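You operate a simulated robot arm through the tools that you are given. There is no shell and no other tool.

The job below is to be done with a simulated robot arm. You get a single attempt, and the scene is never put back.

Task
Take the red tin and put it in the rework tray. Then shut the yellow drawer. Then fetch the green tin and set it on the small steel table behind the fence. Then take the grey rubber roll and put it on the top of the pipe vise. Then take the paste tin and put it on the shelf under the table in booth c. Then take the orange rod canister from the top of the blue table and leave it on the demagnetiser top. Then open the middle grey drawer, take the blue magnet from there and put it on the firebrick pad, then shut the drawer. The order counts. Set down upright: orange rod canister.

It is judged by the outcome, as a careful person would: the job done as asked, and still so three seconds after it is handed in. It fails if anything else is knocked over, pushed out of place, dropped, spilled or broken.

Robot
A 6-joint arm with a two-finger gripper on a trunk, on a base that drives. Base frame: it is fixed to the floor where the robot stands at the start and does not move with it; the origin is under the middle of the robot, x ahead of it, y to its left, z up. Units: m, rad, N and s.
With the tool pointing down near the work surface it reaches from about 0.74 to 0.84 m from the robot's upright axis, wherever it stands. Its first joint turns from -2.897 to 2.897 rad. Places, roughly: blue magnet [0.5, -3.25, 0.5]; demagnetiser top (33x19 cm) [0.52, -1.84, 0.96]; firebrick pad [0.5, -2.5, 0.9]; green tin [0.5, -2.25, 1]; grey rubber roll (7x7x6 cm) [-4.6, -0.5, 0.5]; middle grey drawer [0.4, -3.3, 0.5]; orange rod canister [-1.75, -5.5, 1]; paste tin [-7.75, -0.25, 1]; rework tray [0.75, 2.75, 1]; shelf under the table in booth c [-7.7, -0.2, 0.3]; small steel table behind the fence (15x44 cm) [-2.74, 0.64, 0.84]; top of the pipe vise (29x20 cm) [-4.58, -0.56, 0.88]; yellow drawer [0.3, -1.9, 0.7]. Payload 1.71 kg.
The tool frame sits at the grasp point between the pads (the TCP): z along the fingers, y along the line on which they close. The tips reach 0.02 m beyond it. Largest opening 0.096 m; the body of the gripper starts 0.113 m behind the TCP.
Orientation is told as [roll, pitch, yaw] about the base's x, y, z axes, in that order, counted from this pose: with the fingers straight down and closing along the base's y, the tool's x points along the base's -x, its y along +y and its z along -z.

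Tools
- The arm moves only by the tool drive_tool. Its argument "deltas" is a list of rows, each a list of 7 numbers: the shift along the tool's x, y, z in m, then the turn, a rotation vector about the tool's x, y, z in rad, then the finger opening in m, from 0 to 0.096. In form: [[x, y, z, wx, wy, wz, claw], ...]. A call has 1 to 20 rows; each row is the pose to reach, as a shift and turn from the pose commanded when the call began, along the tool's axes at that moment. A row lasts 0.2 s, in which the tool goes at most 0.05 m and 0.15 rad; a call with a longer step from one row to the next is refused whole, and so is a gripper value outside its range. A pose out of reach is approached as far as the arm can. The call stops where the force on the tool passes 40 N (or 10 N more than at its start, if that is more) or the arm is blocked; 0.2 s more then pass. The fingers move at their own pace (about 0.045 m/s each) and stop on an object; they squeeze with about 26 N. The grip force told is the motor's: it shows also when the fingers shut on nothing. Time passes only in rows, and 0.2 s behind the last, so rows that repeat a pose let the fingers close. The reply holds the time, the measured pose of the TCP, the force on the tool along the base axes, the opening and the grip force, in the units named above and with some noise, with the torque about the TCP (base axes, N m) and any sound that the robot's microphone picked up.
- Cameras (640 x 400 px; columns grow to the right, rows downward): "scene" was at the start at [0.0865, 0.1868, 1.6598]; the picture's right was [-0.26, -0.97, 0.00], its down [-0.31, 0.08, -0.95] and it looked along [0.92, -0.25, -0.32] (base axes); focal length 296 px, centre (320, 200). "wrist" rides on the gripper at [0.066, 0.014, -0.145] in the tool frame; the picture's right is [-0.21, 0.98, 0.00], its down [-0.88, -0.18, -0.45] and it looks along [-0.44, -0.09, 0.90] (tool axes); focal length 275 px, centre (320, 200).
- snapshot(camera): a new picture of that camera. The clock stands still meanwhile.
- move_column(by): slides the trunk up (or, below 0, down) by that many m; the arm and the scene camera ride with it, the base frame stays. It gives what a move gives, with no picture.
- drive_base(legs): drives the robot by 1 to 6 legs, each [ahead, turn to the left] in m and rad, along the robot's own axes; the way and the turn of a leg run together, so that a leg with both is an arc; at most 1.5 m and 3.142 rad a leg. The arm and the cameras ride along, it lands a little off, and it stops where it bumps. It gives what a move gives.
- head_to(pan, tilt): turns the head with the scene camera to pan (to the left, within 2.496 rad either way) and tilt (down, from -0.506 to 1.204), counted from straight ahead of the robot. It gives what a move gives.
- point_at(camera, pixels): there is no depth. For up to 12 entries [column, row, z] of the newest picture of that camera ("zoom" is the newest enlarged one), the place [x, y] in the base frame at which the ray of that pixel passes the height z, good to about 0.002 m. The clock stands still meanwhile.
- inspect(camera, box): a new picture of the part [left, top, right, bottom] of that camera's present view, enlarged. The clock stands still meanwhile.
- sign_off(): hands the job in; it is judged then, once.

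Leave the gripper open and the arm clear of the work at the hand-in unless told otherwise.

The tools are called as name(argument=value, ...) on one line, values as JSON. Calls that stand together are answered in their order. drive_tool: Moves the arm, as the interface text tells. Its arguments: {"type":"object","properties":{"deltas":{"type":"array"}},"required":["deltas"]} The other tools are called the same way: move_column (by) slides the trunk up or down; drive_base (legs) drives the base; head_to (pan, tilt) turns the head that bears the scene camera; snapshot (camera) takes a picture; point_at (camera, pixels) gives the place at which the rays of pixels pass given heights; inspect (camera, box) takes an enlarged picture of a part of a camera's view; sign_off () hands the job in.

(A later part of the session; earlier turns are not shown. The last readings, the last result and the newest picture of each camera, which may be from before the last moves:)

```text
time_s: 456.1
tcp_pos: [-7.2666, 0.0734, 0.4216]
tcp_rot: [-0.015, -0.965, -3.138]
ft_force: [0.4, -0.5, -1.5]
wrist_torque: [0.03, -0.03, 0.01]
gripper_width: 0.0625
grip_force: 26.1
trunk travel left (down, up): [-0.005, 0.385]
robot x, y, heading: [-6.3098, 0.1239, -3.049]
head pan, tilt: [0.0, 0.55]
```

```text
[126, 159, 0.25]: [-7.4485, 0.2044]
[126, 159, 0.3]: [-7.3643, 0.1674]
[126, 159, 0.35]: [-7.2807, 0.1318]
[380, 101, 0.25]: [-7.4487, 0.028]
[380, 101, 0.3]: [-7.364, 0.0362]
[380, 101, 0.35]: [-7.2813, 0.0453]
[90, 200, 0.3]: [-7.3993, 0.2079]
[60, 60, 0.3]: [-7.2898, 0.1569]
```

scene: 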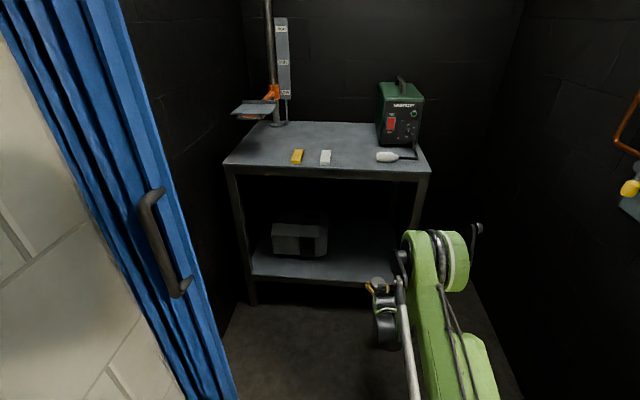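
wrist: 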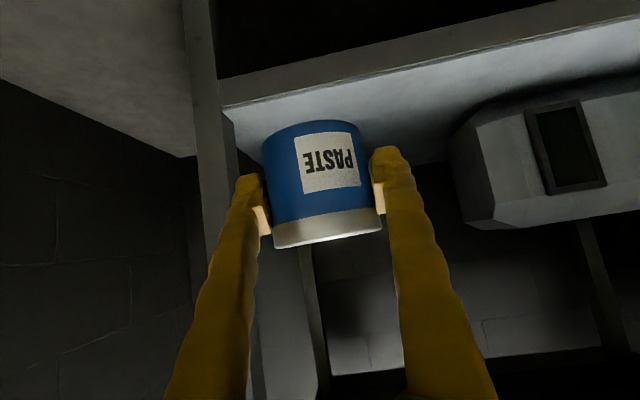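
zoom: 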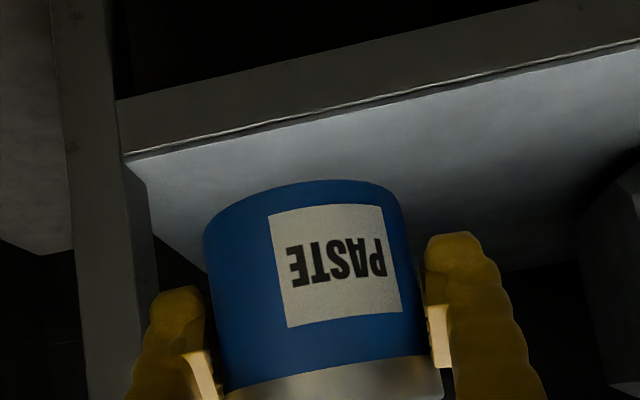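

Shelf surface z ≈ 0.26, front edge x ≈ −7.43, free width up to the leg at y ≈ 0.2. I lower the tin to z ≈ 0.315 in front of it and then drive the base forward 0.27 m so the tin goes in over the shelf.

drive_tool(deltas=[[0.0293, 0, 0.0203, -0.003, 0, 0, 0.04], [0.0587, 0, 0.0406, -0.006, 0, 0, 0.04], [0.088, 0, 0.0609, -0.01, 0, 0, 0.04], [0.088, 0, 0.0609, -0.01, 0, 0, 0.04]])

drive_base(legs=[[0.14, 0.0]])

snapshot(camera="wrist")

snapshot(camera="scene")

```text
time_s: 457.1
tcp_pos: [-7.2683, 0.0747, 0.3154]
tcp_rot: [-0.006, -0.966, -3.141]
ft_force: [-0.1, 0.4, -2.3]
wrist_torque: [-0.03, 0.0, -0.01]
gripper_width: 0.0621
grip_force: 26.0
trunk travel left (down, up): [-0.005, 0.385]
robot x, y, heading: [-6.313, 0.1245, -3.048]
head pan, tilt: [0.0, 0.55]
```

```text
time_s: 458.7
tcp_pos: [-7.4096, 0.0601, 0.3143]
tcp_rot: [-0.006, -0.965, -3.141]
ft_force: [-0.2, -0.1, -1.8]
wrist_torque: [-0.01, -0.02, -0.03]
gripper_width: 0.0622
grip_force: 26.1
trunk travel left (down, up): [-0.005, 0.385]
robot x, y, heading: [-6.452, 0.1165, -3.05]
head pan, tilt: [0.0, 0.55]
```

```text
taken
```

wrist: 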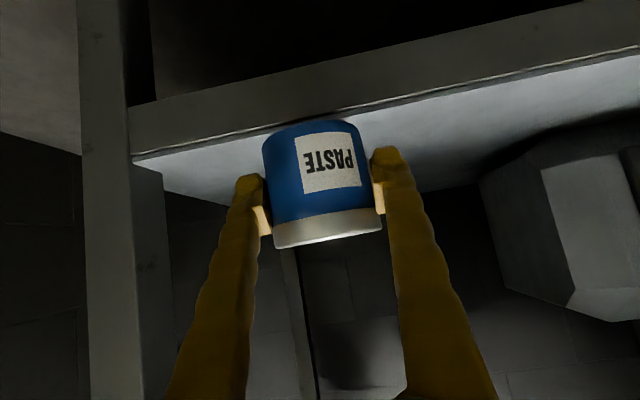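

```text
taken
```

scene: 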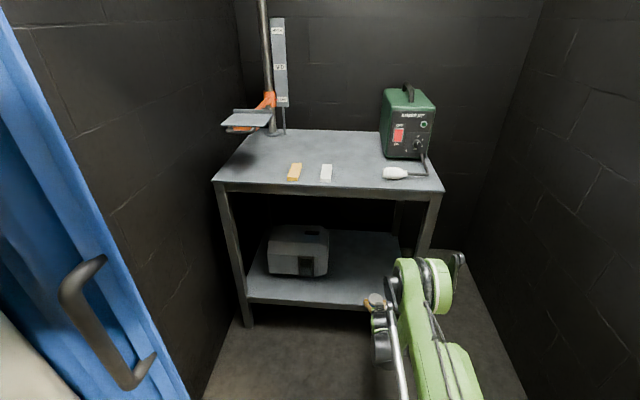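

The tin's bottom is just above the shelf edge level. I drive on another 0.13 m.

drive_base(legs=[[0.13, 0.0]])

snapshot(camera="wrist")

inspect(camera="scene", box=[230, 180, 470, 360])

```text
time_s: 460.2
tcp_pos: [-7.5353, 0.0483, 0.3295]
tcp_rot: [-0.001, -0.981, -3.142]
ft_force: [0.5, 1.0, -1.1]
wrist_torque: [0.05, 0.0, -0.02]
gripper_width: 0.0617
grip_force: 26.4
trunk travel left (down, up): [-0.005, 0.385]
robot x, y, heading: [-6.5806, 0.0991, -3.051]
head pan, tilt: [0.0, 0.55]
```

```text
taken
```

wrist: 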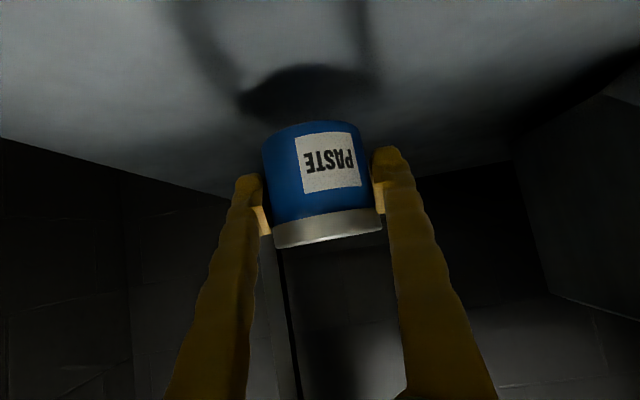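

```text
2.22 times, centred on (350, 270) of scene
```

zoom: 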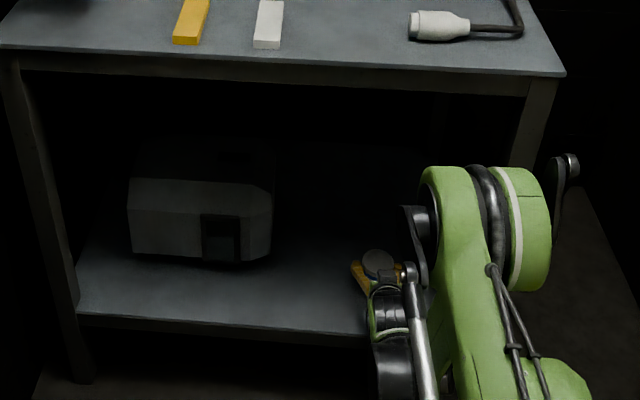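

The tin is over the free part of the shelf, 11 cm behind the edge. I lower gently, restoring the pitch.

drive_tool(deltas=[[0.0083, 0, 0.0056, 0, 0.008, 0, 0.04], [0.0166, 0, 0.0111, 0, 0.017, 0, 0.04], [0.0224, 0, 0.015, 0, 0.017, 0, 0.04], [0.0224, 0, 0.015, 0, 0.017, 0, 0.04]])

```text
time_s: 461.2
tcp_pos: [-7.53, 0.0501, 0.3155]
tcp_rot: [0.0, -0.979, 3.139]
ft_force: [0.1, -0.7, -1.8]
wrist_torque: [0.04, 0.02, -0.02]
gripper_width: 0.0618
grip_force: 26.5
trunk travel left (down, up): [-0.005, 0.385]
robot x, y, heading: [-6.5834, 0.0958, -3.048]
head pan, tilt: [0.0, 0.55]
```

drive_tool(deltas=[[0, 0, 0, 0, 0, 0, 0.04], [0, 0, 0, 0, 0, 0, 0.04]])

```text
time_s: 461.8
tcp_pos: [-7.5308, 0.0492, 0.3163]
tcp_rot: [0.0, -0.978, 3.139]
ft_force: [-0.2, 0.6, -1.1]
wrist_torque: [-0.02, -0.01, -0.01]
gripper_width: 0.0619
grip_force: 26.0
trunk travel left (down, up): [-0.005, 0.385]
robot x, y, heading: [-6.5815, 0.0949, -3.052]
head pan, tilt: [0.0, 0.55]
```

drive_tool(deltas=[[0.0083, 0, 0.0056, 0, 0, 0, 0.04], [0.0124, 0, 0.0083, 0, 0, 0, 0.04], [0.0124, 0, 0.0083, 0, 0, 0, 0.04]])

```text
time_s: 462.6
tcp_pos: [-7.5298, 0.0476, 0.3042]
tcp_rot: [0.0, -0.977, 3.14]
ft_force: [-1.0, -0.1, -0.9]
wrist_torque: [0.02, -0.01, 0.0]
gripper_width: 0.0619
grip_force: 26.1
out of reach, approached as far as the arm can: row 2
trunk travel left (down, up): [-0.005, 0.385]
robot x, y, heading: [-6.5854, 0.1013, -3.051]
head pan, tilt: [0.0, 0.55]
```

The arm is at its inner limit here; I extend 5 cm further over the shelf while lowering slightly.

drive_tool(deltas=[[-0.014, 0, 0.0207, 0, 0.007, 0, 0.04], [-0.028, 0, 0.0414, 0, 0.013, 0, 0.04], [-0.0238, 0, 0.0442, 0, 0.013, 0, 0.04], [-0.0238, 0, 0.0442, 0, 0.013, 0, 0.04]])

snapshot(camera="wrist")

```text
time_s: 463.6
tcp_pos: [-7.5748, 0.0481, 0.3161]
tcp_rot: [0.0, -0.965, 3.139]
ft_force: [0.4, -0.3, -1.1]
wrist_torque: [-0.01, 0.02, 0.03]
gripper_width: 0.0617
grip_force: 26.1
out of reach, approached as far as the arm can: row 1, 2, 3, 4
trunk travel left (down, up): [-0.005, 0.385]
robot x, y, heading: [-6.5834, 0.1001, -3.049]
head pan, tilt: [0.0, 0.55]
```

```text
taken
```

wrist: 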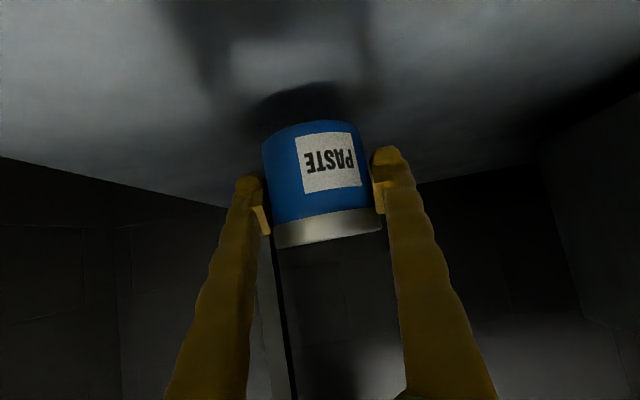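

The lower boundary of the arm's reach rises with distance. I retract 8 cm and instead bring the base 8 cm closer, then lower.

drive_tool(deltas=[[0.0228, 0, -0.0329, 0, 0, 0, 0.04], [0.0455, 0, -0.0658, 0, 0, 0, 0.04], [0.0455, 0, -0.0658, 0, 0, 0, 0.04]])

drive_base(legs=[[0.08, 0.0]])

drive_tool(deltas=[[0.0083, 0, 0.0056, 0, 0, 0, 0.04], [0.0124, 0, 0.0083, 0, 0, 0, 0.04], [0.0124, 0, 0.0083, 0, 0, 0, 0.04]])

```text
time_s: 464.4
tcp_pos: [-7.5173, 0.0469, 0.3177]
tcp_rot: [0.0, -0.965, 3.14]
ft_force: [-0.6, 1.0, -1.5]
wrist_torque: [0.01, 0.01, 0.01]
gripper_width: 0.0622
grip_force: 26.3
out of reach, approached as far as the arm can: row 2, 3
trunk travel left (down, up): [-0.005, 0.385]
robot x, y, heading: [-6.5863, 0.1003, -3.049]
head pan, tilt: [0.0, 0.55]
```

```text
time_s: 465.6
tcp_pos: [-7.5997, 0.04, 0.3182]
tcp_rot: [0.001, -0.967, 3.141]
ft_force: [0.5, 0.8, -2.0]
wrist_torque: [-0.01, 0.0, -0.05]
gripper_width: 0.0619
grip_force: 26.6
trunk travel left (down, up): [-0.005, 0.385]
robot x, y, heading: [-6.6622, 0.0909, -3.051]
head pan, tilt: [0.0, 0.55]
```

```text
time_s: 466.4
tcp_pos: [-7.6018, 0.0402, 0.3192]
tcp_rot: [0.002, -0.976, 3.138]
ft_force: [0.6, -0.5, -2.1]
wrist_torque: [-0.01, -0.02, 0.04]
gripper_width: 0.0618
grip_force: 26.5
out of reach, approached as far as the arm can: row 1, 2, 3
trunk travel left (down, up): [-0.005, 0.385]
robot x, y, heading: [-6.6635, 0.0912, -3.048]
head pan, tilt: [0.0, 0.55]
```

The low boundary is tight at this tool pitch. A slightly steeper tool lets the TCP go lower; I tilt by about 5° while lowering (the tin will settle flat on contact), and use the last 5 mm of trunk travel.

move_column(by=-0.005)

drive_tool(deltas=[[0.005, 0, 0.0033, 0, 0.03, 0, 0.04], [0.01, 0, 0.0067, 0, 0.06, 0, 0.04], [0.0125, 0, 0.0084, 0, 0.08, 0, 0.04], [0.0125, 0, 0.0084, 0, 0.08, 0, 0.04]])

snapshot(camera="wrist")

```text
time_s: 467.0
tcp_pos: [-7.6015, 0.0403, 0.3132]
tcp_rot: [0.002, -0.978, 3.139]
ft_force: [-1.2, -0.5, -1.2]
wrist_torque: [0.01, 0.02, 0.01]
gripper_width: 0.0617
grip_force: 26.1
trunk travel left (down, up): [0.0, 0.39]
robot x, y, heading: [-6.662, 0.0933, -3.047]
head pan, tilt: [0.0, 0.55]
```

```text
time_s: 468.0
tcp_pos: [-7.6019, 0.0402, 0.2986]
tcp_rot: [0.0, -0.897, 3.139]
ft_force: [0.2, -0.2, -2.5]
wrist_torque: [0.03, -0.05, -0.01]
gripper_width: 0.0619
grip_force: 26.1
trunk travel left (down, up): [0.0, 0.39]
robot x, y, heading: [-6.6648, 0.0874, -3.056]
head pan, tilt: [0.0, 0.55]
```

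```text
taken
```

wrist: 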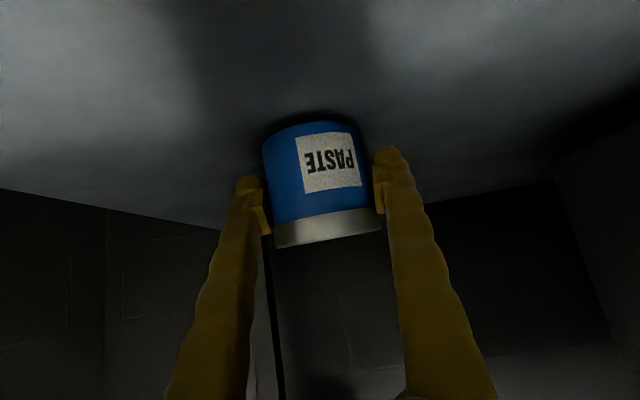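

No contact yet at z 0.2986 with only 4° tilt. I continue down a little.

drive_tool(deltas=[[0.004, 0, 0.003, 0, 0.015, 0, 0.04], [0.0063, 0, 0.005, 0, 0.025, 0, 0.04], [0.0063, 0, 0.005, 0, 0.025, 0, 0.04]])

```text
time_s: 468.8
tcp_pos: [-7.6008, 0.0409, 0.2922]
tcp_rot: [0.001, -0.874, 3.139]
ft_force: [7.8, -0.6, 22.6]
wrist_torque: [-0.03, 0.54, 0.05]
gripper_width: 0.0617
grip_force: 25.6
trunk travel left (down, up): [0.0, 0.39]
robot x, y, heading: [-6.6648, 0.0902, -3.05]
head pan, tilt: [0.0, 0.55]
```

Contact (22 N). I open the fingers; the tin only has to rock flat by a few millimetres.

drive_tool(deltas=[[0, 0, 0, 0, 0, 0, 0.058], [0, 0, 0, 0, 0, 0, 0.064], [0, 0, 0, 0, 0, 0, 0.07], [0, 0, 0, 0, 0, 0, 0.08], [0, 0, 0, 0, 0, 0, 0.09], [0, 0, 0, 0, 0, 0, 0.09]])

snapshot(camera="wrist")

inspect(camera="scene", box=[230, 180, 470, 360])

```text
time_s: 470.2
tcp_pos: [-7.6009, 0.0417, 0.2906]
tcp_rot: [0.0, -0.871, 3.137]
ft_force: [0.3, 0.8, 0.7]
wrist_torque: [0.01, 0.01, 0.01]
gripper_width: 0.0902
grip_force: 0.0
trunk travel left (down, up): [0.0, 0.39]
robot x, y, heading: [-6.6627, 0.0898, -3.049]
head pan, tilt: [0.0, 0.55]
```

```text
taken
```

wrist: 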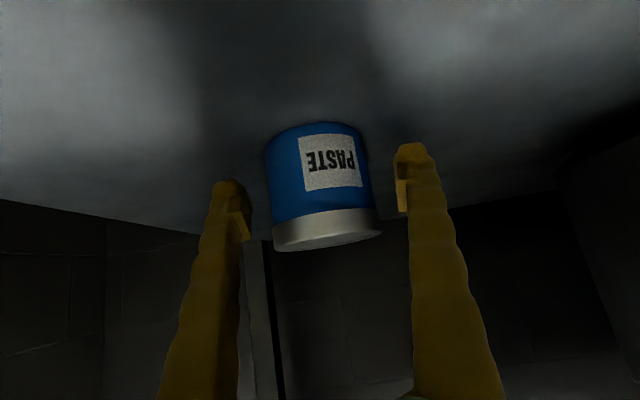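

```text
2.22 times, centred on (350, 270) of scene
```

zoom: 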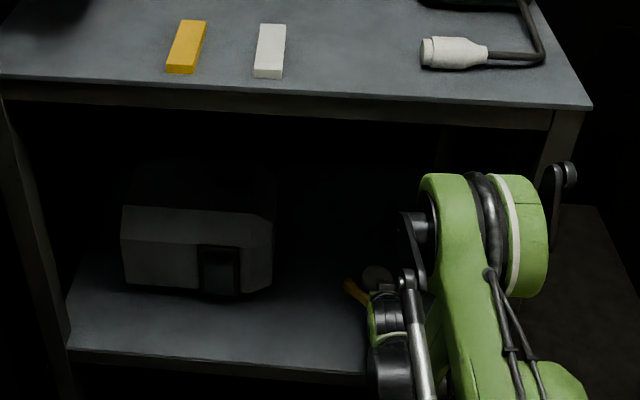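

The paste tin stands on the shelf. I back the fingers out along the tool axis, then back the base away from the table.

drive_tool(deltas=[[0, 0, -0.02, 0, 0, 0, 0.092], [0, 0, -0.045, 0, 0, 0, 0.092], [0, 0, -0.075, 0, 0, 0, 0.092], [0, 0, -0.1, 0, 0, 0, 0.092]])

drive_base(legs=[[-0.35, 0.0]])

snapshot(camera="scene")

snapshot(camera="wrist")

```text
time_s: 471.2
tcp_pos: [-7.5674, 0.038, 0.3679]
tcp_rot: [0.001, -0.868, 3.14]
ft_force: [0.1, -0.4, -0.3]
wrist_torque: [0.0, 0.01, -0.01]
gripper_width: 0.0923
grip_force: 0.0
out of reach, approached as far as the arm can: row 2, 3, 4
trunk travel left (down, up): [0.0, 0.39]
robot x, y, heading: [-6.663, 0.0903, -3.052]
head pan, tilt: [0.0, 0.55]
```

```text
time_s: 474.1
tcp_pos: [-7.22, 0.0651, 0.3681]
tcp_rot: [0.002, -0.867, -3.136]
ft_force: [-0.6, -0.1, -0.5]
wrist_torque: [-0.01, 0.03, 0.01]
gripper_width: 0.0919
grip_force: 0.0
trunk travel left (down, up): [0.0, 0.39]
robot x, y, heading: [-6.3126, 0.1283, -3.038]
head pan, tilt: [0.0, 0.55]
```

```text
taken
```

scene: 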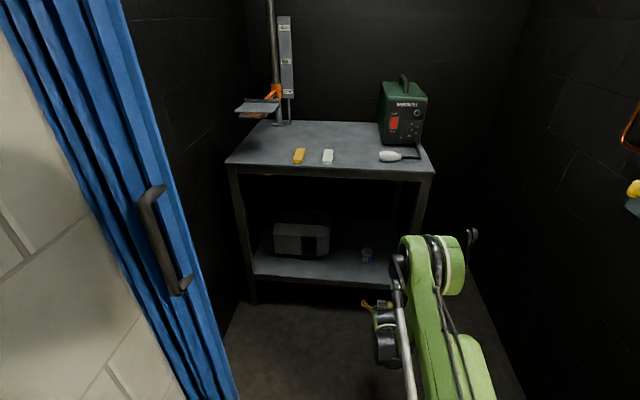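

```text
taken
```

wrist: 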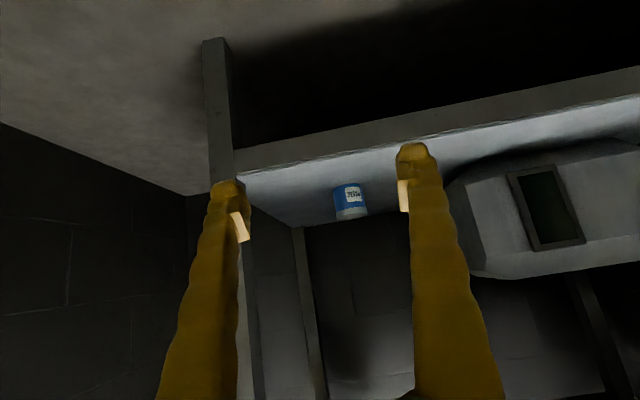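

The paste tin stands on the shelf under the table in booth C. Next the orange rod canister. I raise the trunk and arm, then back out of the booth.

move_column(by=0.225)

drive_tool(deltas=[[-0.0305, 0, -0.026, 0, 0, 0, 0.092], [-0.061, 0, -0.052, 0, 0, 0, 0.092], [-0.0915, 0, -0.0776, 0, 0, 0, 0.092], [-0.122, 0, -0.1035, 0, 0, 0, 0.092], [-0.1525, 0, -0.129, 0, 0, 0, 0.092], [-0.183, 0, -0.155, 0, 0, 0, 0.092], [-0.2135, 0, -0.181, 0, 0, 0, 0.092], [-0.244, 0, -0.207, 0, 0, 0, 0.092], [-0.2745, 0, -0.233, 0, 0, 0, 0.092], [-0.305, 0, -0.259, 0, 0, 0, 0.092], [-0.343, 0, -0.291, 0, 0, 0, 0.092], [-0.375, 0, -0.318, 0, 0, 0, 0.092], [-0.405, 0, -0.344, 0, 0, 0, 0.092], [-0.42, 0, -0.356, 0, 0, 0, 0.092]])

drive_base(legs=[[-1.0, 0.0]])

snapshot(camera="scene")

```text
time_s: 476.4
tcp_pos: [-7.2142, 0.0646, 0.6068]
tcp_rot: [0.004, -0.884, -3.138]
ft_force: [-0.1, 0.2, 0.0]
wrist_torque: [-0.02, -0.03, -0.01]
gripper_width: 0.092
grip_force: 0.0
trunk travel left (down, up): [-0.225, 0.165]
robot x, y, heading: [-6.3176, 0.1231, -3.042]
head pan, tilt: [0.0, 0.55]
```

```text
time_s: 479.4
tcp_pos: [-7.2046, 0.0642, 1.1574]
tcp_rot: [0.004, -0.884, -3.138]
ft_force: [0.2, -0.4, 0.2]
wrist_torque: [-0.01, 0.0, 0.01]
gripper_width: 0.092
grip_force: 0.0
trunk travel left (down, up): [-0.225, 0.165]
robot x, y, heading: [-6.3157, 0.124, -3.039]
head pan, tilt: [0.0, 0.55]
```

```text
time_s: 486.4
tcp_pos: [-6.2276, 0.1611, 1.157]
tcp_rot: [0.003, -0.884, -3.128]
ft_force: [0.3, -0.2, -0.6]
wrist_torque: [0.0, -0.02, 0.02]
gripper_width: 0.0922
grip_force: 0.1
trunk travel left (down, up): [-0.225, 0.165]
robot x, y, heading: [-5.3357, 0.2326, -3.033]
head pan, tilt: [0.0, 0.55]
```

```text
taken
```

scene: 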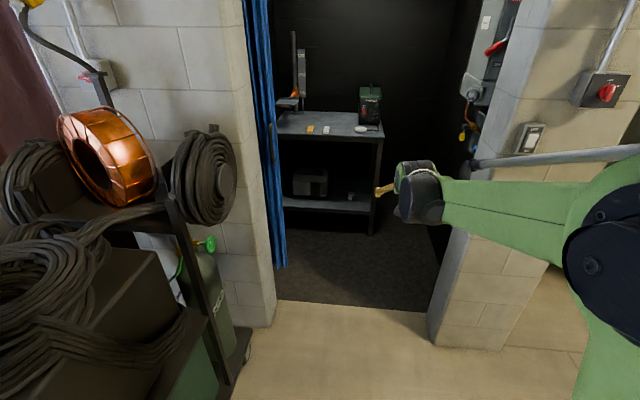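

Out of the booth. I turn right (away from the welder), drive back to the entrance of the gap and line up with it.

drive_base(legs=[[0.0, -2.923], [1.5, 0.0], [0.045, 0.235]])

snapshot(camera="scene")

```text
time_s: 508.4
tcp_pos: [-3.1176, 1.2136, 1.1694]
tcp_rot: [0.009, -0.899, 0.482]
ft_force: [-0.2, -0.6, -0.7]
wrist_torque: [0.01, 0.04, 0.01]
gripper_width: 0.0918
grip_force: 0.1
trunk travel left (down, up): [-0.225, 0.165]
robot x, y, heading: [-3.8622, 0.7581, 0.582]
head pan, tilt: [0.0, 0.55]
```

```text
taken
```

scene: 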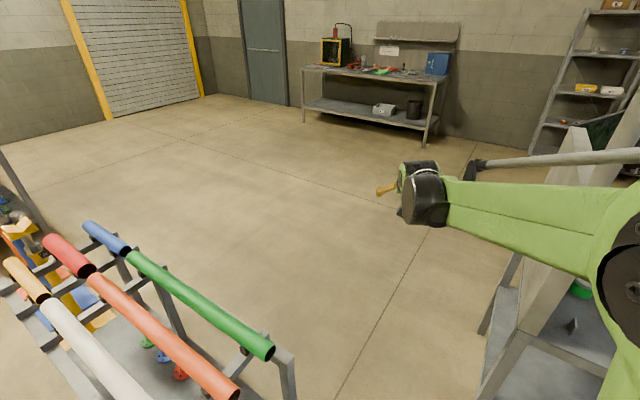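

point_at(camera="scene", pixels=[[262, 349, 0.97], [228, 394, 0.97], [272, 347, 0.95], [495, 335, 0.0], [293, 360, 0.85], [520, 330, 0.84]])

```text
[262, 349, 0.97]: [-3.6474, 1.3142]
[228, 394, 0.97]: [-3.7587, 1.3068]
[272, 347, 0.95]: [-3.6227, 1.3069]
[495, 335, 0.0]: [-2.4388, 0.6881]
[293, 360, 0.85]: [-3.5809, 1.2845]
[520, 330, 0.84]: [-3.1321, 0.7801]
```

The gap is symmetric with a heading of 0.532. I correct and drive through.

drive_base(legs=[[0.0, -0.05], [0.4, 0.0]])

```text
time_s: 512.1
tcp_pos: [-2.7645, 1.3656, 1.1804]
tcp_rot: [0.01, -0.914, 0.427]
ft_force: [0.8, -0.7, -0.3]
wrist_torque: [0.02, -0.03, -0.01]
gripper_width: 0.092
grip_force: 0.0
trunk travel left (down, up): [-0.225, 0.165]
robot x, y, heading: [-3.5225, 0.9614, 0.53]
head pan, tilt: [0.0, 0.55]
```

Both corners at 0.33–0.34 m lateral distance: good. I continue through and on toward the open floor to the east, then south.

drive_base(legs=[[1.1, 0.0], [0.0, -0.87], [1.25, 0.0], [0.0, -1.23]])

snapshot(camera="scene")

```text
time_s: 536.0
tcp_pos: [-1.4028, 0.2857, 1.1938]
tcp_rot: [0.012, -0.925, -1.653]
ft_force: [-0.3, 0.2, 0.0]
wrist_torque: [0.02, 0.03, 0.0]
gripper_width: 0.0919
grip_force: 0.0
trunk travel left (down, up): [-0.225, 0.165]
robot x, y, heading: [-1.3879, 1.125, -1.553]
head pan, tilt: [0.0, 0.55]
```

```text
taken
```

scene: 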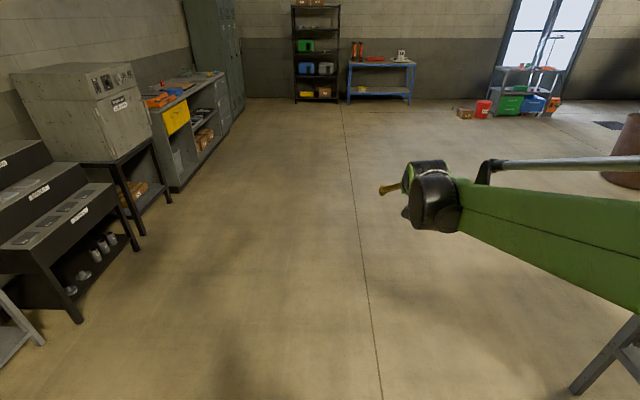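

Open floor southward to the blue table (380,80). I drive 4.4 m and look again.

drive_base(legs=[[1.5, -0.03], [1.5, 0.0], [1.4, 0.0]])

head_to(pan=0.05, tilt=0.4)

snapshot(camera="scene")

```text
time_s: 564.7
tcp_pos: [-1.4728, -4.0266, 1.2048]
tcp_rot: [0.014, -0.941, -1.714]
ft_force: [0.9, -0.3, 0.2]
wrist_torque: [0.0, 0.0, -0.01]
gripper_width: 0.0923
grip_force: 0.0
trunk travel left (down, up): [-0.225, 0.165]
robot x, y, heading: [-1.4067, -3.2052, -1.607]
head pan, tilt: [0.0, 0.55]
```

```text
time_s: 565.4
tcp_pos: [-1.4708, -4.0054, 1.2195]
tcp_rot: [0.016, -0.96, -1.717]
ft_force: [0.1, -0.1, -0.1]
wrist_torque: [-0.01, -0.01, 0.02]
gripper_width: 0.0921
grip_force: 0.0
trunk travel left (down, up): [-0.225, 0.165]
robot x, y, heading: [-1.4056, -3.2082, -1.611]
head pan, tilt: [0.051, 0.4]
```

```text
taken
```

scene: 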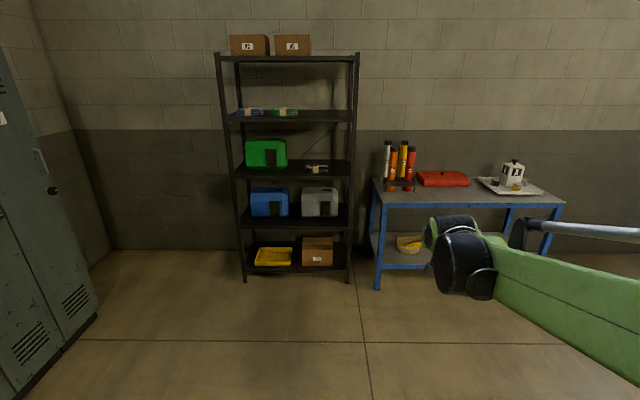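

I see the blue table with a group of tall canisters at its left end. Zooming in.

inspect(camera="scene", box=[360, 120, 480, 220])

point_at(camera="scene", pixels=[[372, 190, 0.9], [563, 204, 0.9], [377, 288, 0.0], [392, 190, 0.9], [410, 190, 0.9]])

```text
4.00 times, centred on (420, 170) of scene
```

zoom: 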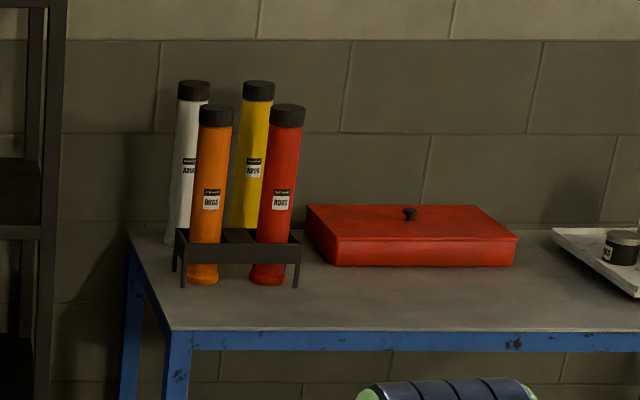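

```text
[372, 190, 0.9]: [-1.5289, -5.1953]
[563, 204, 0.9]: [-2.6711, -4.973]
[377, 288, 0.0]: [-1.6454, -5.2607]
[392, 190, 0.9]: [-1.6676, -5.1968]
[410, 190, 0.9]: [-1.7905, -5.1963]
```

point_at(camera="zoom", pixels=[[170, 330, 0.9], [170, 330, 0.85], [170, 330, 0.8], [203, 284, 0.85], [203, 284, 0.9], [270, 284, 0.85], [175, 285, 0.85], [297, 288, 0.85], [216, 107, 1.15], [216, 107, 1.2], [130, 232, 0.85]])

```text
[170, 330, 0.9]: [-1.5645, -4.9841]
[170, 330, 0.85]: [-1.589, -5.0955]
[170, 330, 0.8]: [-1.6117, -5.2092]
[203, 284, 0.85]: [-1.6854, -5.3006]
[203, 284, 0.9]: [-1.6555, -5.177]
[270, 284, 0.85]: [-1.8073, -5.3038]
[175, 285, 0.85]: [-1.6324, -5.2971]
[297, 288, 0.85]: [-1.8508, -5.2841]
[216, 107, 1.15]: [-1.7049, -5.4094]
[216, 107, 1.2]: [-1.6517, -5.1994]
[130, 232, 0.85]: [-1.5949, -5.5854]
```

The table top seems to be near z 0.79; the orange canister's base is around (−1.725, −5.48). I drive closer, to about (−1.72, −4.3), facing the table, and measure again.

drive_base(legs=[[0.0, -0.24], [1.13, 0.0], [0.0, 0.28]])

snapshot(camera="scene")

snapshot(camera="wrist")

```text
time_s: 575.8
tcp_pos: [-1.8143, -5.1063, 1.2161]
tcp_rot: [0.016, -0.957, -1.717]
ft_force: [-0.5, -0.1, 0.6]
wrist_torque: [-0.01, 0.01, 0.02]
gripper_width: 0.0918
grip_force: 0.1
trunk travel left (down, up): [-0.225, 0.165]
robot x, y, heading: [-1.7501, -4.3051, -1.608]
head pan, tilt: [0.051, 0.4]
```

```text
taken
```

scene: 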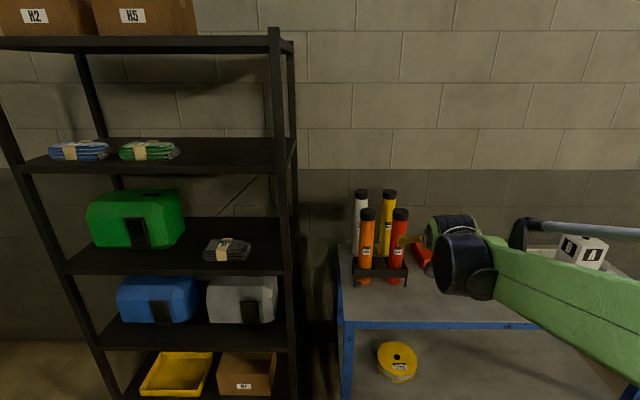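

```text
taken
```

wrist: 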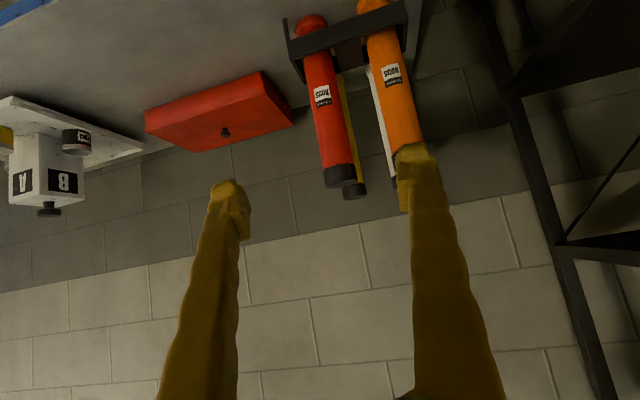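

inspect(camera="scene", box=[330, 180, 450, 300])

inspect(camera="wrist", box=[260, 0, 460, 210])

```text
3.33 times, centred on (390, 240) of scene
```

zoom: 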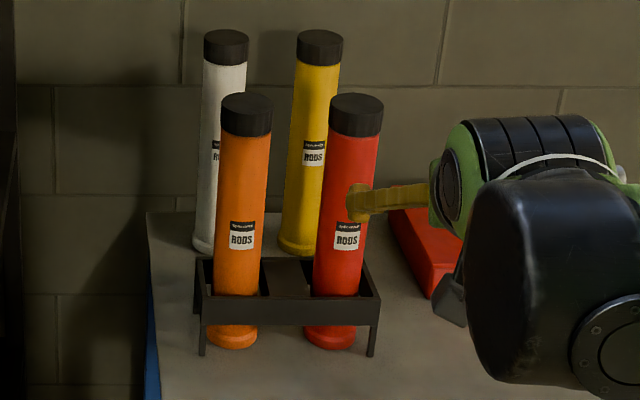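

```text
1.90 times, centred on (360, 105) of wrist
```

zoom: 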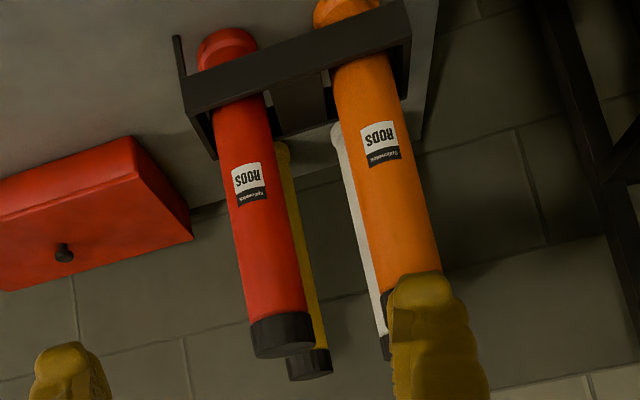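

point_at(camera="zoom", pixels=[[222, 32, 0.75], [222, 32, 0.8], [222, 32, 0.85], [340, 3, 0.8], [290, 350, 1.1], [290, 350, 1.15], [440, 272, 1.1], [387, 150, 1.0]])

inspect(camera="scene", box=[330, 180, 450, 300])

point_at(camera="zoom", pixels=[[330, 349, 0.75], [330, 349, 0.8], [330, 349, 0.85], [233, 349, 0.8], [356, 95, 1.1], [356, 95, 1.15], [246, 95, 1.1], [246, 95, 1.15], [150, 398, 0.8], [202, 355, 0.8], [370, 355, 0.8], [226, 248, 0.8]])

```text
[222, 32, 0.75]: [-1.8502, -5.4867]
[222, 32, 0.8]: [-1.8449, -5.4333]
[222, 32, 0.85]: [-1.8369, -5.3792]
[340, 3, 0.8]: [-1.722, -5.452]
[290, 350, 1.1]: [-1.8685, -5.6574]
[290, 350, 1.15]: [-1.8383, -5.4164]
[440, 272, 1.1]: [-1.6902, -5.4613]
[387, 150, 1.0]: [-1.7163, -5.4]
```

```text
3.33 times, centred on (390, 240) of scene
```

zoom: 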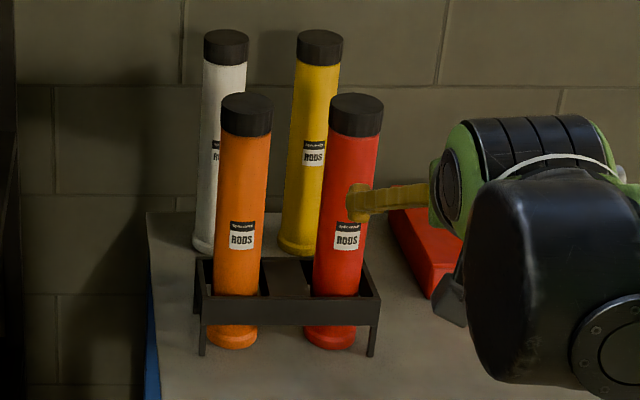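

```text
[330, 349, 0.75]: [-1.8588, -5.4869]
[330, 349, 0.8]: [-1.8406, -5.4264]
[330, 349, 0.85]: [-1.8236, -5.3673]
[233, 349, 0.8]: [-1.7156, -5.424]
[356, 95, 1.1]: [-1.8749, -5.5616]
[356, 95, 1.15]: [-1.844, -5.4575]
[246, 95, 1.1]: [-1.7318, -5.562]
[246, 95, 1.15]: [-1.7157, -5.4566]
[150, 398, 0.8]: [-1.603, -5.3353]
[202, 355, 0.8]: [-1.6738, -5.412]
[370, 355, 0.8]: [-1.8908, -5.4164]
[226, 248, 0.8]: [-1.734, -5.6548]
```

Triangulated: orange canister centre (−1.722, −5.475), standing from z ≈ 0.785 to 1.13 in a rack whose rim is at ≈ 0.866; red neighbour 12 cm to its right. I'll grip it from the front at z ≈ 1.0 with pitch −1.1. First the pre-grasp pose.

drive_tool(deltas=[[0.0004, 0.02, 0.036, -0.017, -0.024, -0.014, 0.094], [0.0007, 0.04, 0.072, -0.034, -0.048, -0.028, 0.094], [0.0011, 0.06, 0.108, -0.051, -0.072, -0.042, 0.094], [0.0015, 0.079, 0.144, -0.069, -0.095, -0.056, 0.094], [0.0018, 0.099, 0.18, -0.086, -0.119, -0.07, 0.094], [0.0022, 0.1191, 0.2159, -0.103, -0.143, -0.084, 0.094], [0.0022, 0.1191, 0.2159, -0.103, -0.143, -0.084, 0.094]])

snapshot(camera="wrist")

inspect(camera="scene", box=[330, 150, 480, 300])

```text
time_s: 577.4
tcp_pos: [-1.7174, -5.2794, 1.1048]
tcp_rot: [-0.026, -1.114, -1.552]
ft_force: [-0.5, 0.3, -0.7]
wrist_torque: [0.0, 0.04, -0.02]
gripper_width: 0.094
grip_force: 0.1
trunk travel left (down, up): [-0.225, 0.165]
robot x, y, heading: [-1.7509, -4.307, -1.607]
head pan, tilt: [0.051, 0.4]
```

```text
taken
```

wrist: 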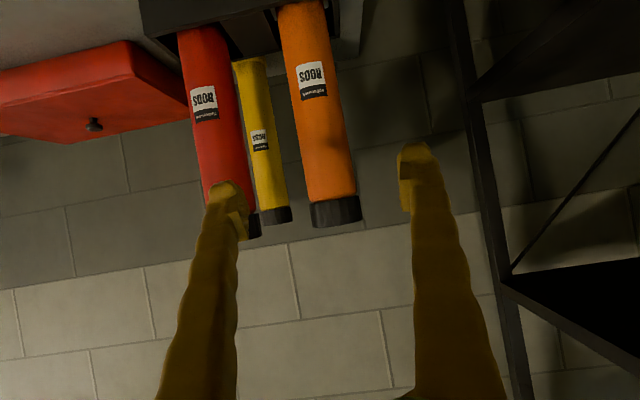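

```text
2.67 times, centred on (405, 225) of scene
```

zoom: 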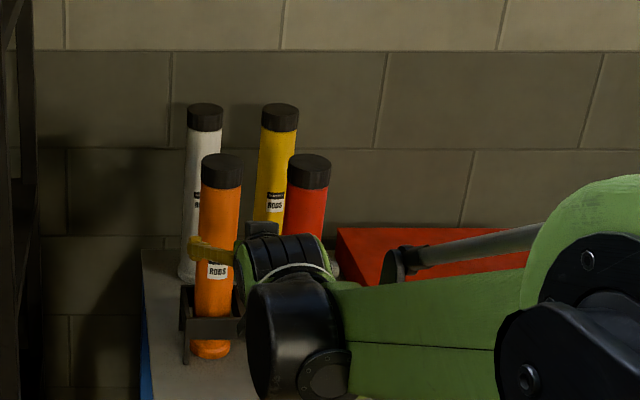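

The canister is laterally centred (±1 mm). I correct the small roll and advance 21 cm to TCP ≈ (−1.72, −5.47, 1.0), in two stages.

drive_tool(deltas=[[0.001, 0, 0.03, -0.01, 0, 0, 0.096], [0.002, 0, 0.06, -0.02, 0, 0, 0.096], [0.003, 0, 0.09, -0.026, 0, 0, 0.096], [0.0035, 0, 0.12, -0.026, 0, 0, 0.096], [0.0042, 0, 0.15, -0.026, 0, 0, 0.096], [0.0042, 0, 0.15, -0.026, 0, 0, 0.096]])

snapshot(camera="wrist")

inspect(camera="scene", box=[330, 150, 480, 300])

```text
time_s: 578.8
tcp_pos: [-1.7186, -5.4134, 1.0341]
tcp_rot: [0.003, -1.114, -1.552]
ft_force: [0.3, 0.4, 0.3]
wrist_torque: [-0.03, 0.01, 0.03]
gripper_width: 0.0958
grip_force: 0.1
trunk travel left (down, up): [-0.225, 0.165]
robot x, y, heading: [-1.7492, -4.3061, -1.613]
head pan, tilt: [0.051, 0.4]
```

```text
taken
```

wrist: 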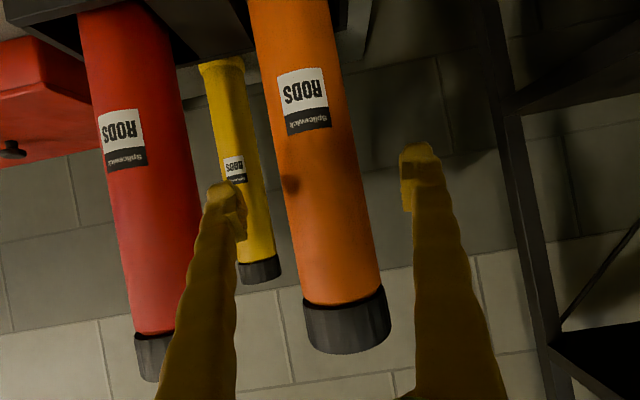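

```text
2.67 times, centred on (405, 225) of scene
```

zoom: 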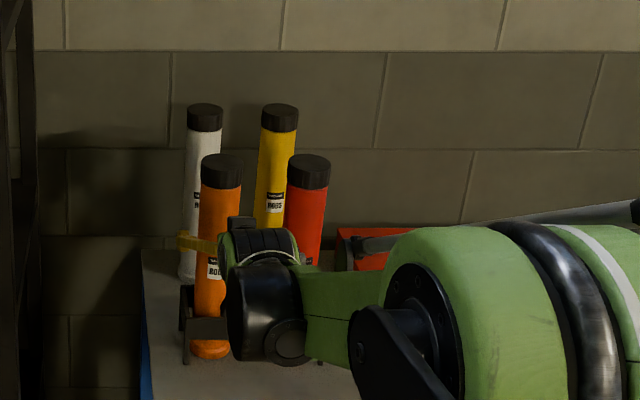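

inspect(camera="wrist", box=[220, 60, 440, 370])

```text
1.29 times, centred on (330, 215) of wrist
```

zoom: 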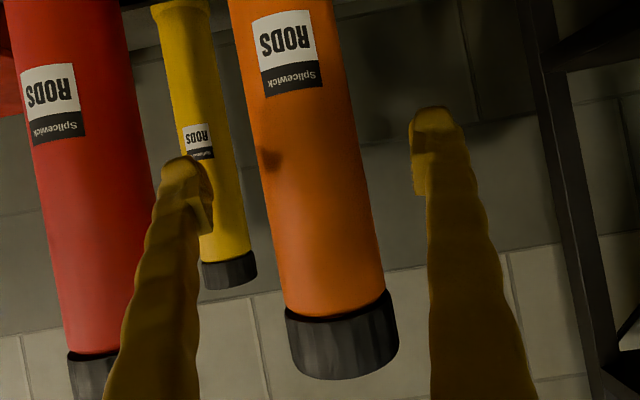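

Diameter ≈ 6.2 cm, centre 6 cm ahead, centred laterally. I make the final advance.

drive_tool(deltas=[[0.0018, 0, 0.022, 0, 0, 0, 0.096], [0.0036, 0, 0.044, 0, 0, 0, 0.096], [0.0054, 0, 0.0662, 0, 0, 0, 0.096], [0.0054, 0, 0.0662, 0, 0, 0, 0.096]])

snapshot(camera="wrist")

inspect(camera="scene", box=[330, 150, 480, 300])

```text
time_s: 579.8
tcp_pos: [-1.7173, -5.4678, 1.0007]
tcp_rot: [0.002, -1.113, -1.551]
ft_force: [-0.8, -0.3, -1.0]
wrist_torque: [-0.05, -0.03, 0.03]
gripper_width: 0.0961
grip_force: 0.1
trunk travel left (down, up): [-0.225, 0.165]
robot x, y, heading: [-1.7513, -4.305, -1.612]
head pan, tilt: [0.051, 0.4]
```

```text
taken
```

wrist: 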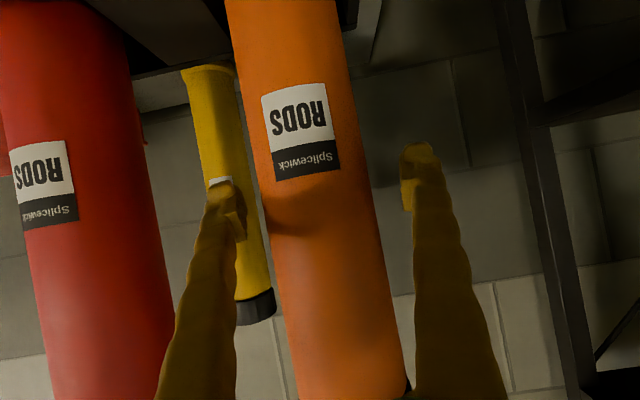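

```text
2.67 times, centred on (405, 225) of scene
```

zoom: 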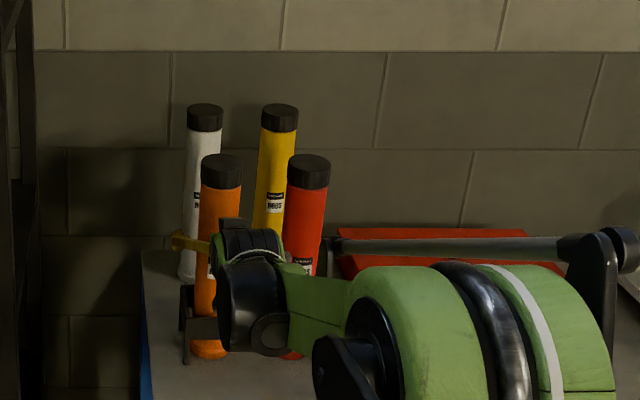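

Well placed. I move 5 mm further and close.

drive_tool(deltas=[[0, 0, 0.005, 0, 0, 0, 0.096], [0, 0, 0.005, 0, 0, 0, 0.08], [0, 0, 0.005, 0, 0, 0, 0.04], [0, 0, 0.005, 0, 0, 0, 0.04], [0, 0, 0.005, 0, 0, 0, 0.04], [0, 0, 0.005, 0, 0, 0, 0.04]])

snapshot(camera="wrist")

```text
time_s: 581.2
tcp_pos: [-1.7163, -5.4732, 0.9989]
tcp_rot: [0.003, -1.114, -1.551]
ft_force: [0.1, -0.6, -0.1]
wrist_torque: [-0.01, 0.03, 0.0]
gripper_width: 0.0648
grip_force: 26.3
trunk travel left (down, up): [-0.225, 0.165]
robot x, y, heading: [-1.7505, -4.3054, -1.612]
head pan, tilt: [0.051, 0.4]
```

```text
taken
```

wrist: 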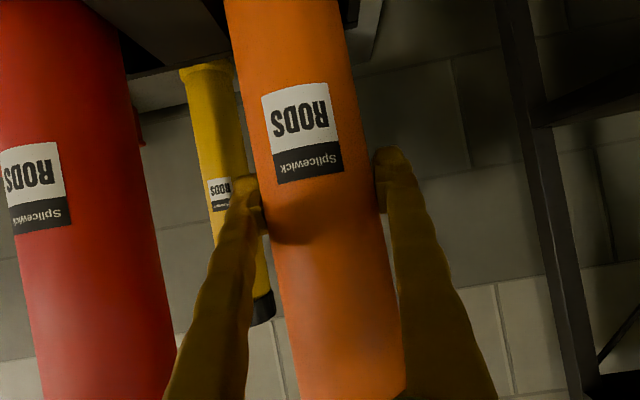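

Gripped (0.0648). I lift straight up, first 3 cm, then on to 18 cm.

drive_tool(deltas=[[-0.009, 0, -0.0044, 0, 0, 0, 0.04], [-0.018, 0, -0.0088, 0, 0, 0, 0.04], [-0.027, 0, -0.0132, 0, 0, 0, 0.04], [-0.027, 0, -0.0132, 0, 0, 0, 0.04]])

inspect(camera="scene", box=[330, 130, 480, 300])

```text
time_s: 582.2
tcp_pos: [-1.7163, -5.4731, 1.0295]
tcp_rot: [0.004, -1.112, -1.551]
ft_force: [0.1, 0.3, -1.8]
wrist_torque: [-0.02, -0.05, 0.02]
gripper_width: 0.0648
grip_force: 26.1
trunk travel left (down, up): [-0.225, 0.165]
robot x, y, heading: [-1.7501, -4.3043, -1.611]
head pan, tilt: [0.051, 0.4]
```

```text
2.35 times, centred on (405, 215) of scene
```

zoom: 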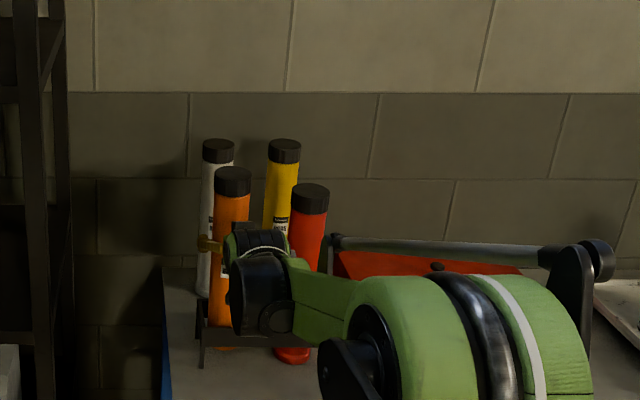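

The canister rises cleanly (weight about 2 N). I continue upward 14 cm.

drive_tool(deltas=[[-0.027, 0, -0.0132, 0, 0, 0, 0.04], [-0.054, 0, -0.0265, 0, 0, 0, 0.04], [-0.081, 0, -0.0397, 0, 0, 0, 0.04], [-0.108, 0, -0.053, 0, 0, 0, 0.04], [-0.126, 0, -0.062, 0, 0, 0, 0.04], [-0.126, 0, -0.062, 0, 0, 0, 0.04]])

inspect(camera="scene", box=[330, 100, 480, 300])

snapshot(camera="wrist")

```text
time_s: 583.6
tcp_pos: [-1.7162, -5.4734, 1.1705]
tcp_rot: [0.005, -1.113, -1.552]
ft_force: [-0.4, 0.3, -2.1]
wrist_torque: [-0.02, 0.0, 0.01]
gripper_width: 0.0647
grip_force: 26.1
trunk travel left (down, up): [-0.225, 0.165]
robot x, y, heading: [-1.7463, -4.3064, -1.613]
head pan, tilt: [0.051, 0.4]
```

```text
2.00 times, centred on (405, 200) of scene
```

zoom: 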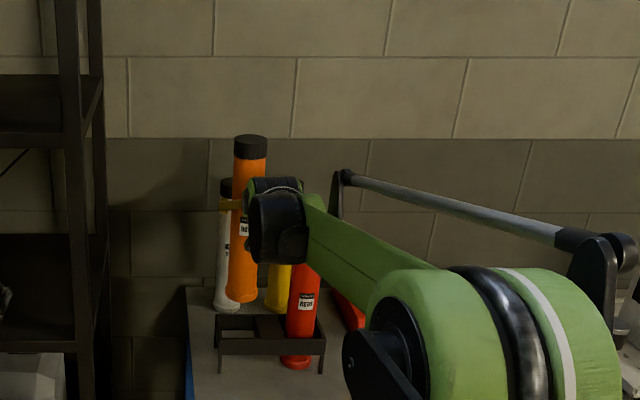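

```text
taken
```

wrist: 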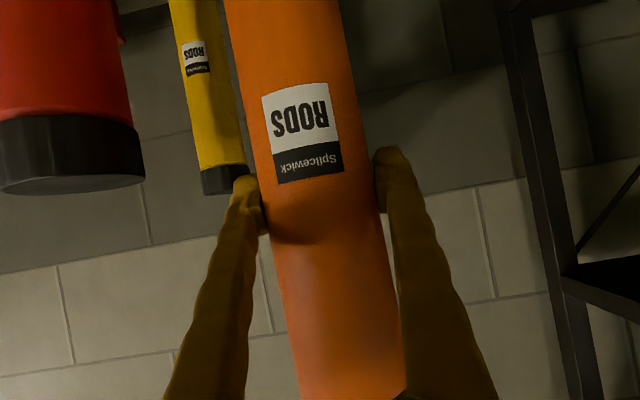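

The canister hangs 9 cm above the rack rim, clear of its neighbours. I back the base straight off 0.5 m, then retract the arm.

drive_base(legs=[[-0.5, 0.0]])

drive_tool(deltas=[[0.0176, 0, -0.036, 0, 0, 0, 0.04], [0.035, 0, -0.072, 0, 0, 0, 0.04], [0.053, 0, -0.108, 0, 0, 0, 0.04], [0.07, 0, -0.1436, 0, 0, 0, 0.04], [0.088, 0, -0.18, 0, 0, 0, 0.04], [0.106, 0, -0.2154, 0, 0, 0, 0.04], [0.123, 0, -0.251, 0, 0, 0, 0.04]])

snapshot(camera="scene")

snapshot(camera="wrist")

```text
time_s: 587.4
tcp_pos: [-1.6946, -4.9827, 1.1695]
tcp_rot: [0.004, -1.112, -1.55]
ft_force: [-0.5, -0.9, -1.2]
wrist_torque: [-0.01, -0.02, -0.01]
gripper_width: 0.0646
grip_force: 25.7
trunk travel left (down, up): [-0.225, 0.165]
robot x, y, heading: [-1.7298, -3.8141, -1.609]
head pan, tilt: [0.051, 0.4]
```

```text
time_s: 589.0
tcp_pos: [-1.699, -4.6851, 1.1834]
tcp_rot: [0.003, -1.13, -1.548]
ft_force: [0.0, -0.3, -1.7]
wrist_torque: [-0.01, 0.02, 0.03]
gripper_width: 0.0647
grip_force: 25.8
trunk travel left (down, up): [-0.225, 0.165]
robot x, y, heading: [-1.7353, -3.8112, -1.611]
head pan, tilt: [0.051, 0.4]
```

```text
taken
```

scene: 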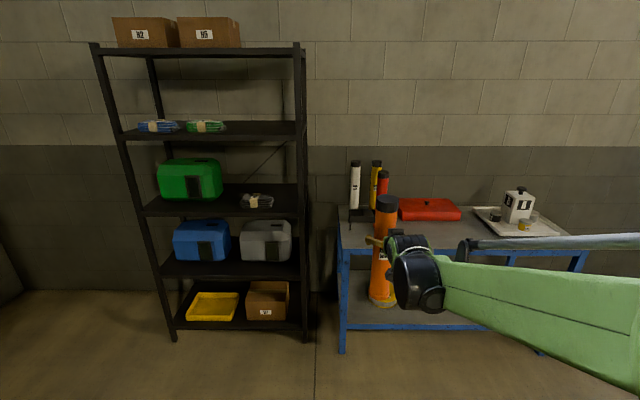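

```text
taken
```

wrist: 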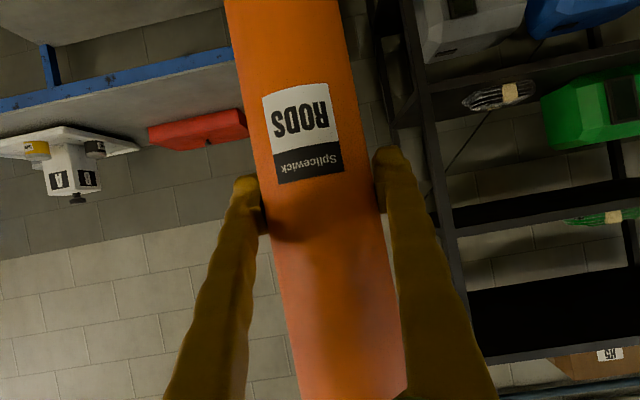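

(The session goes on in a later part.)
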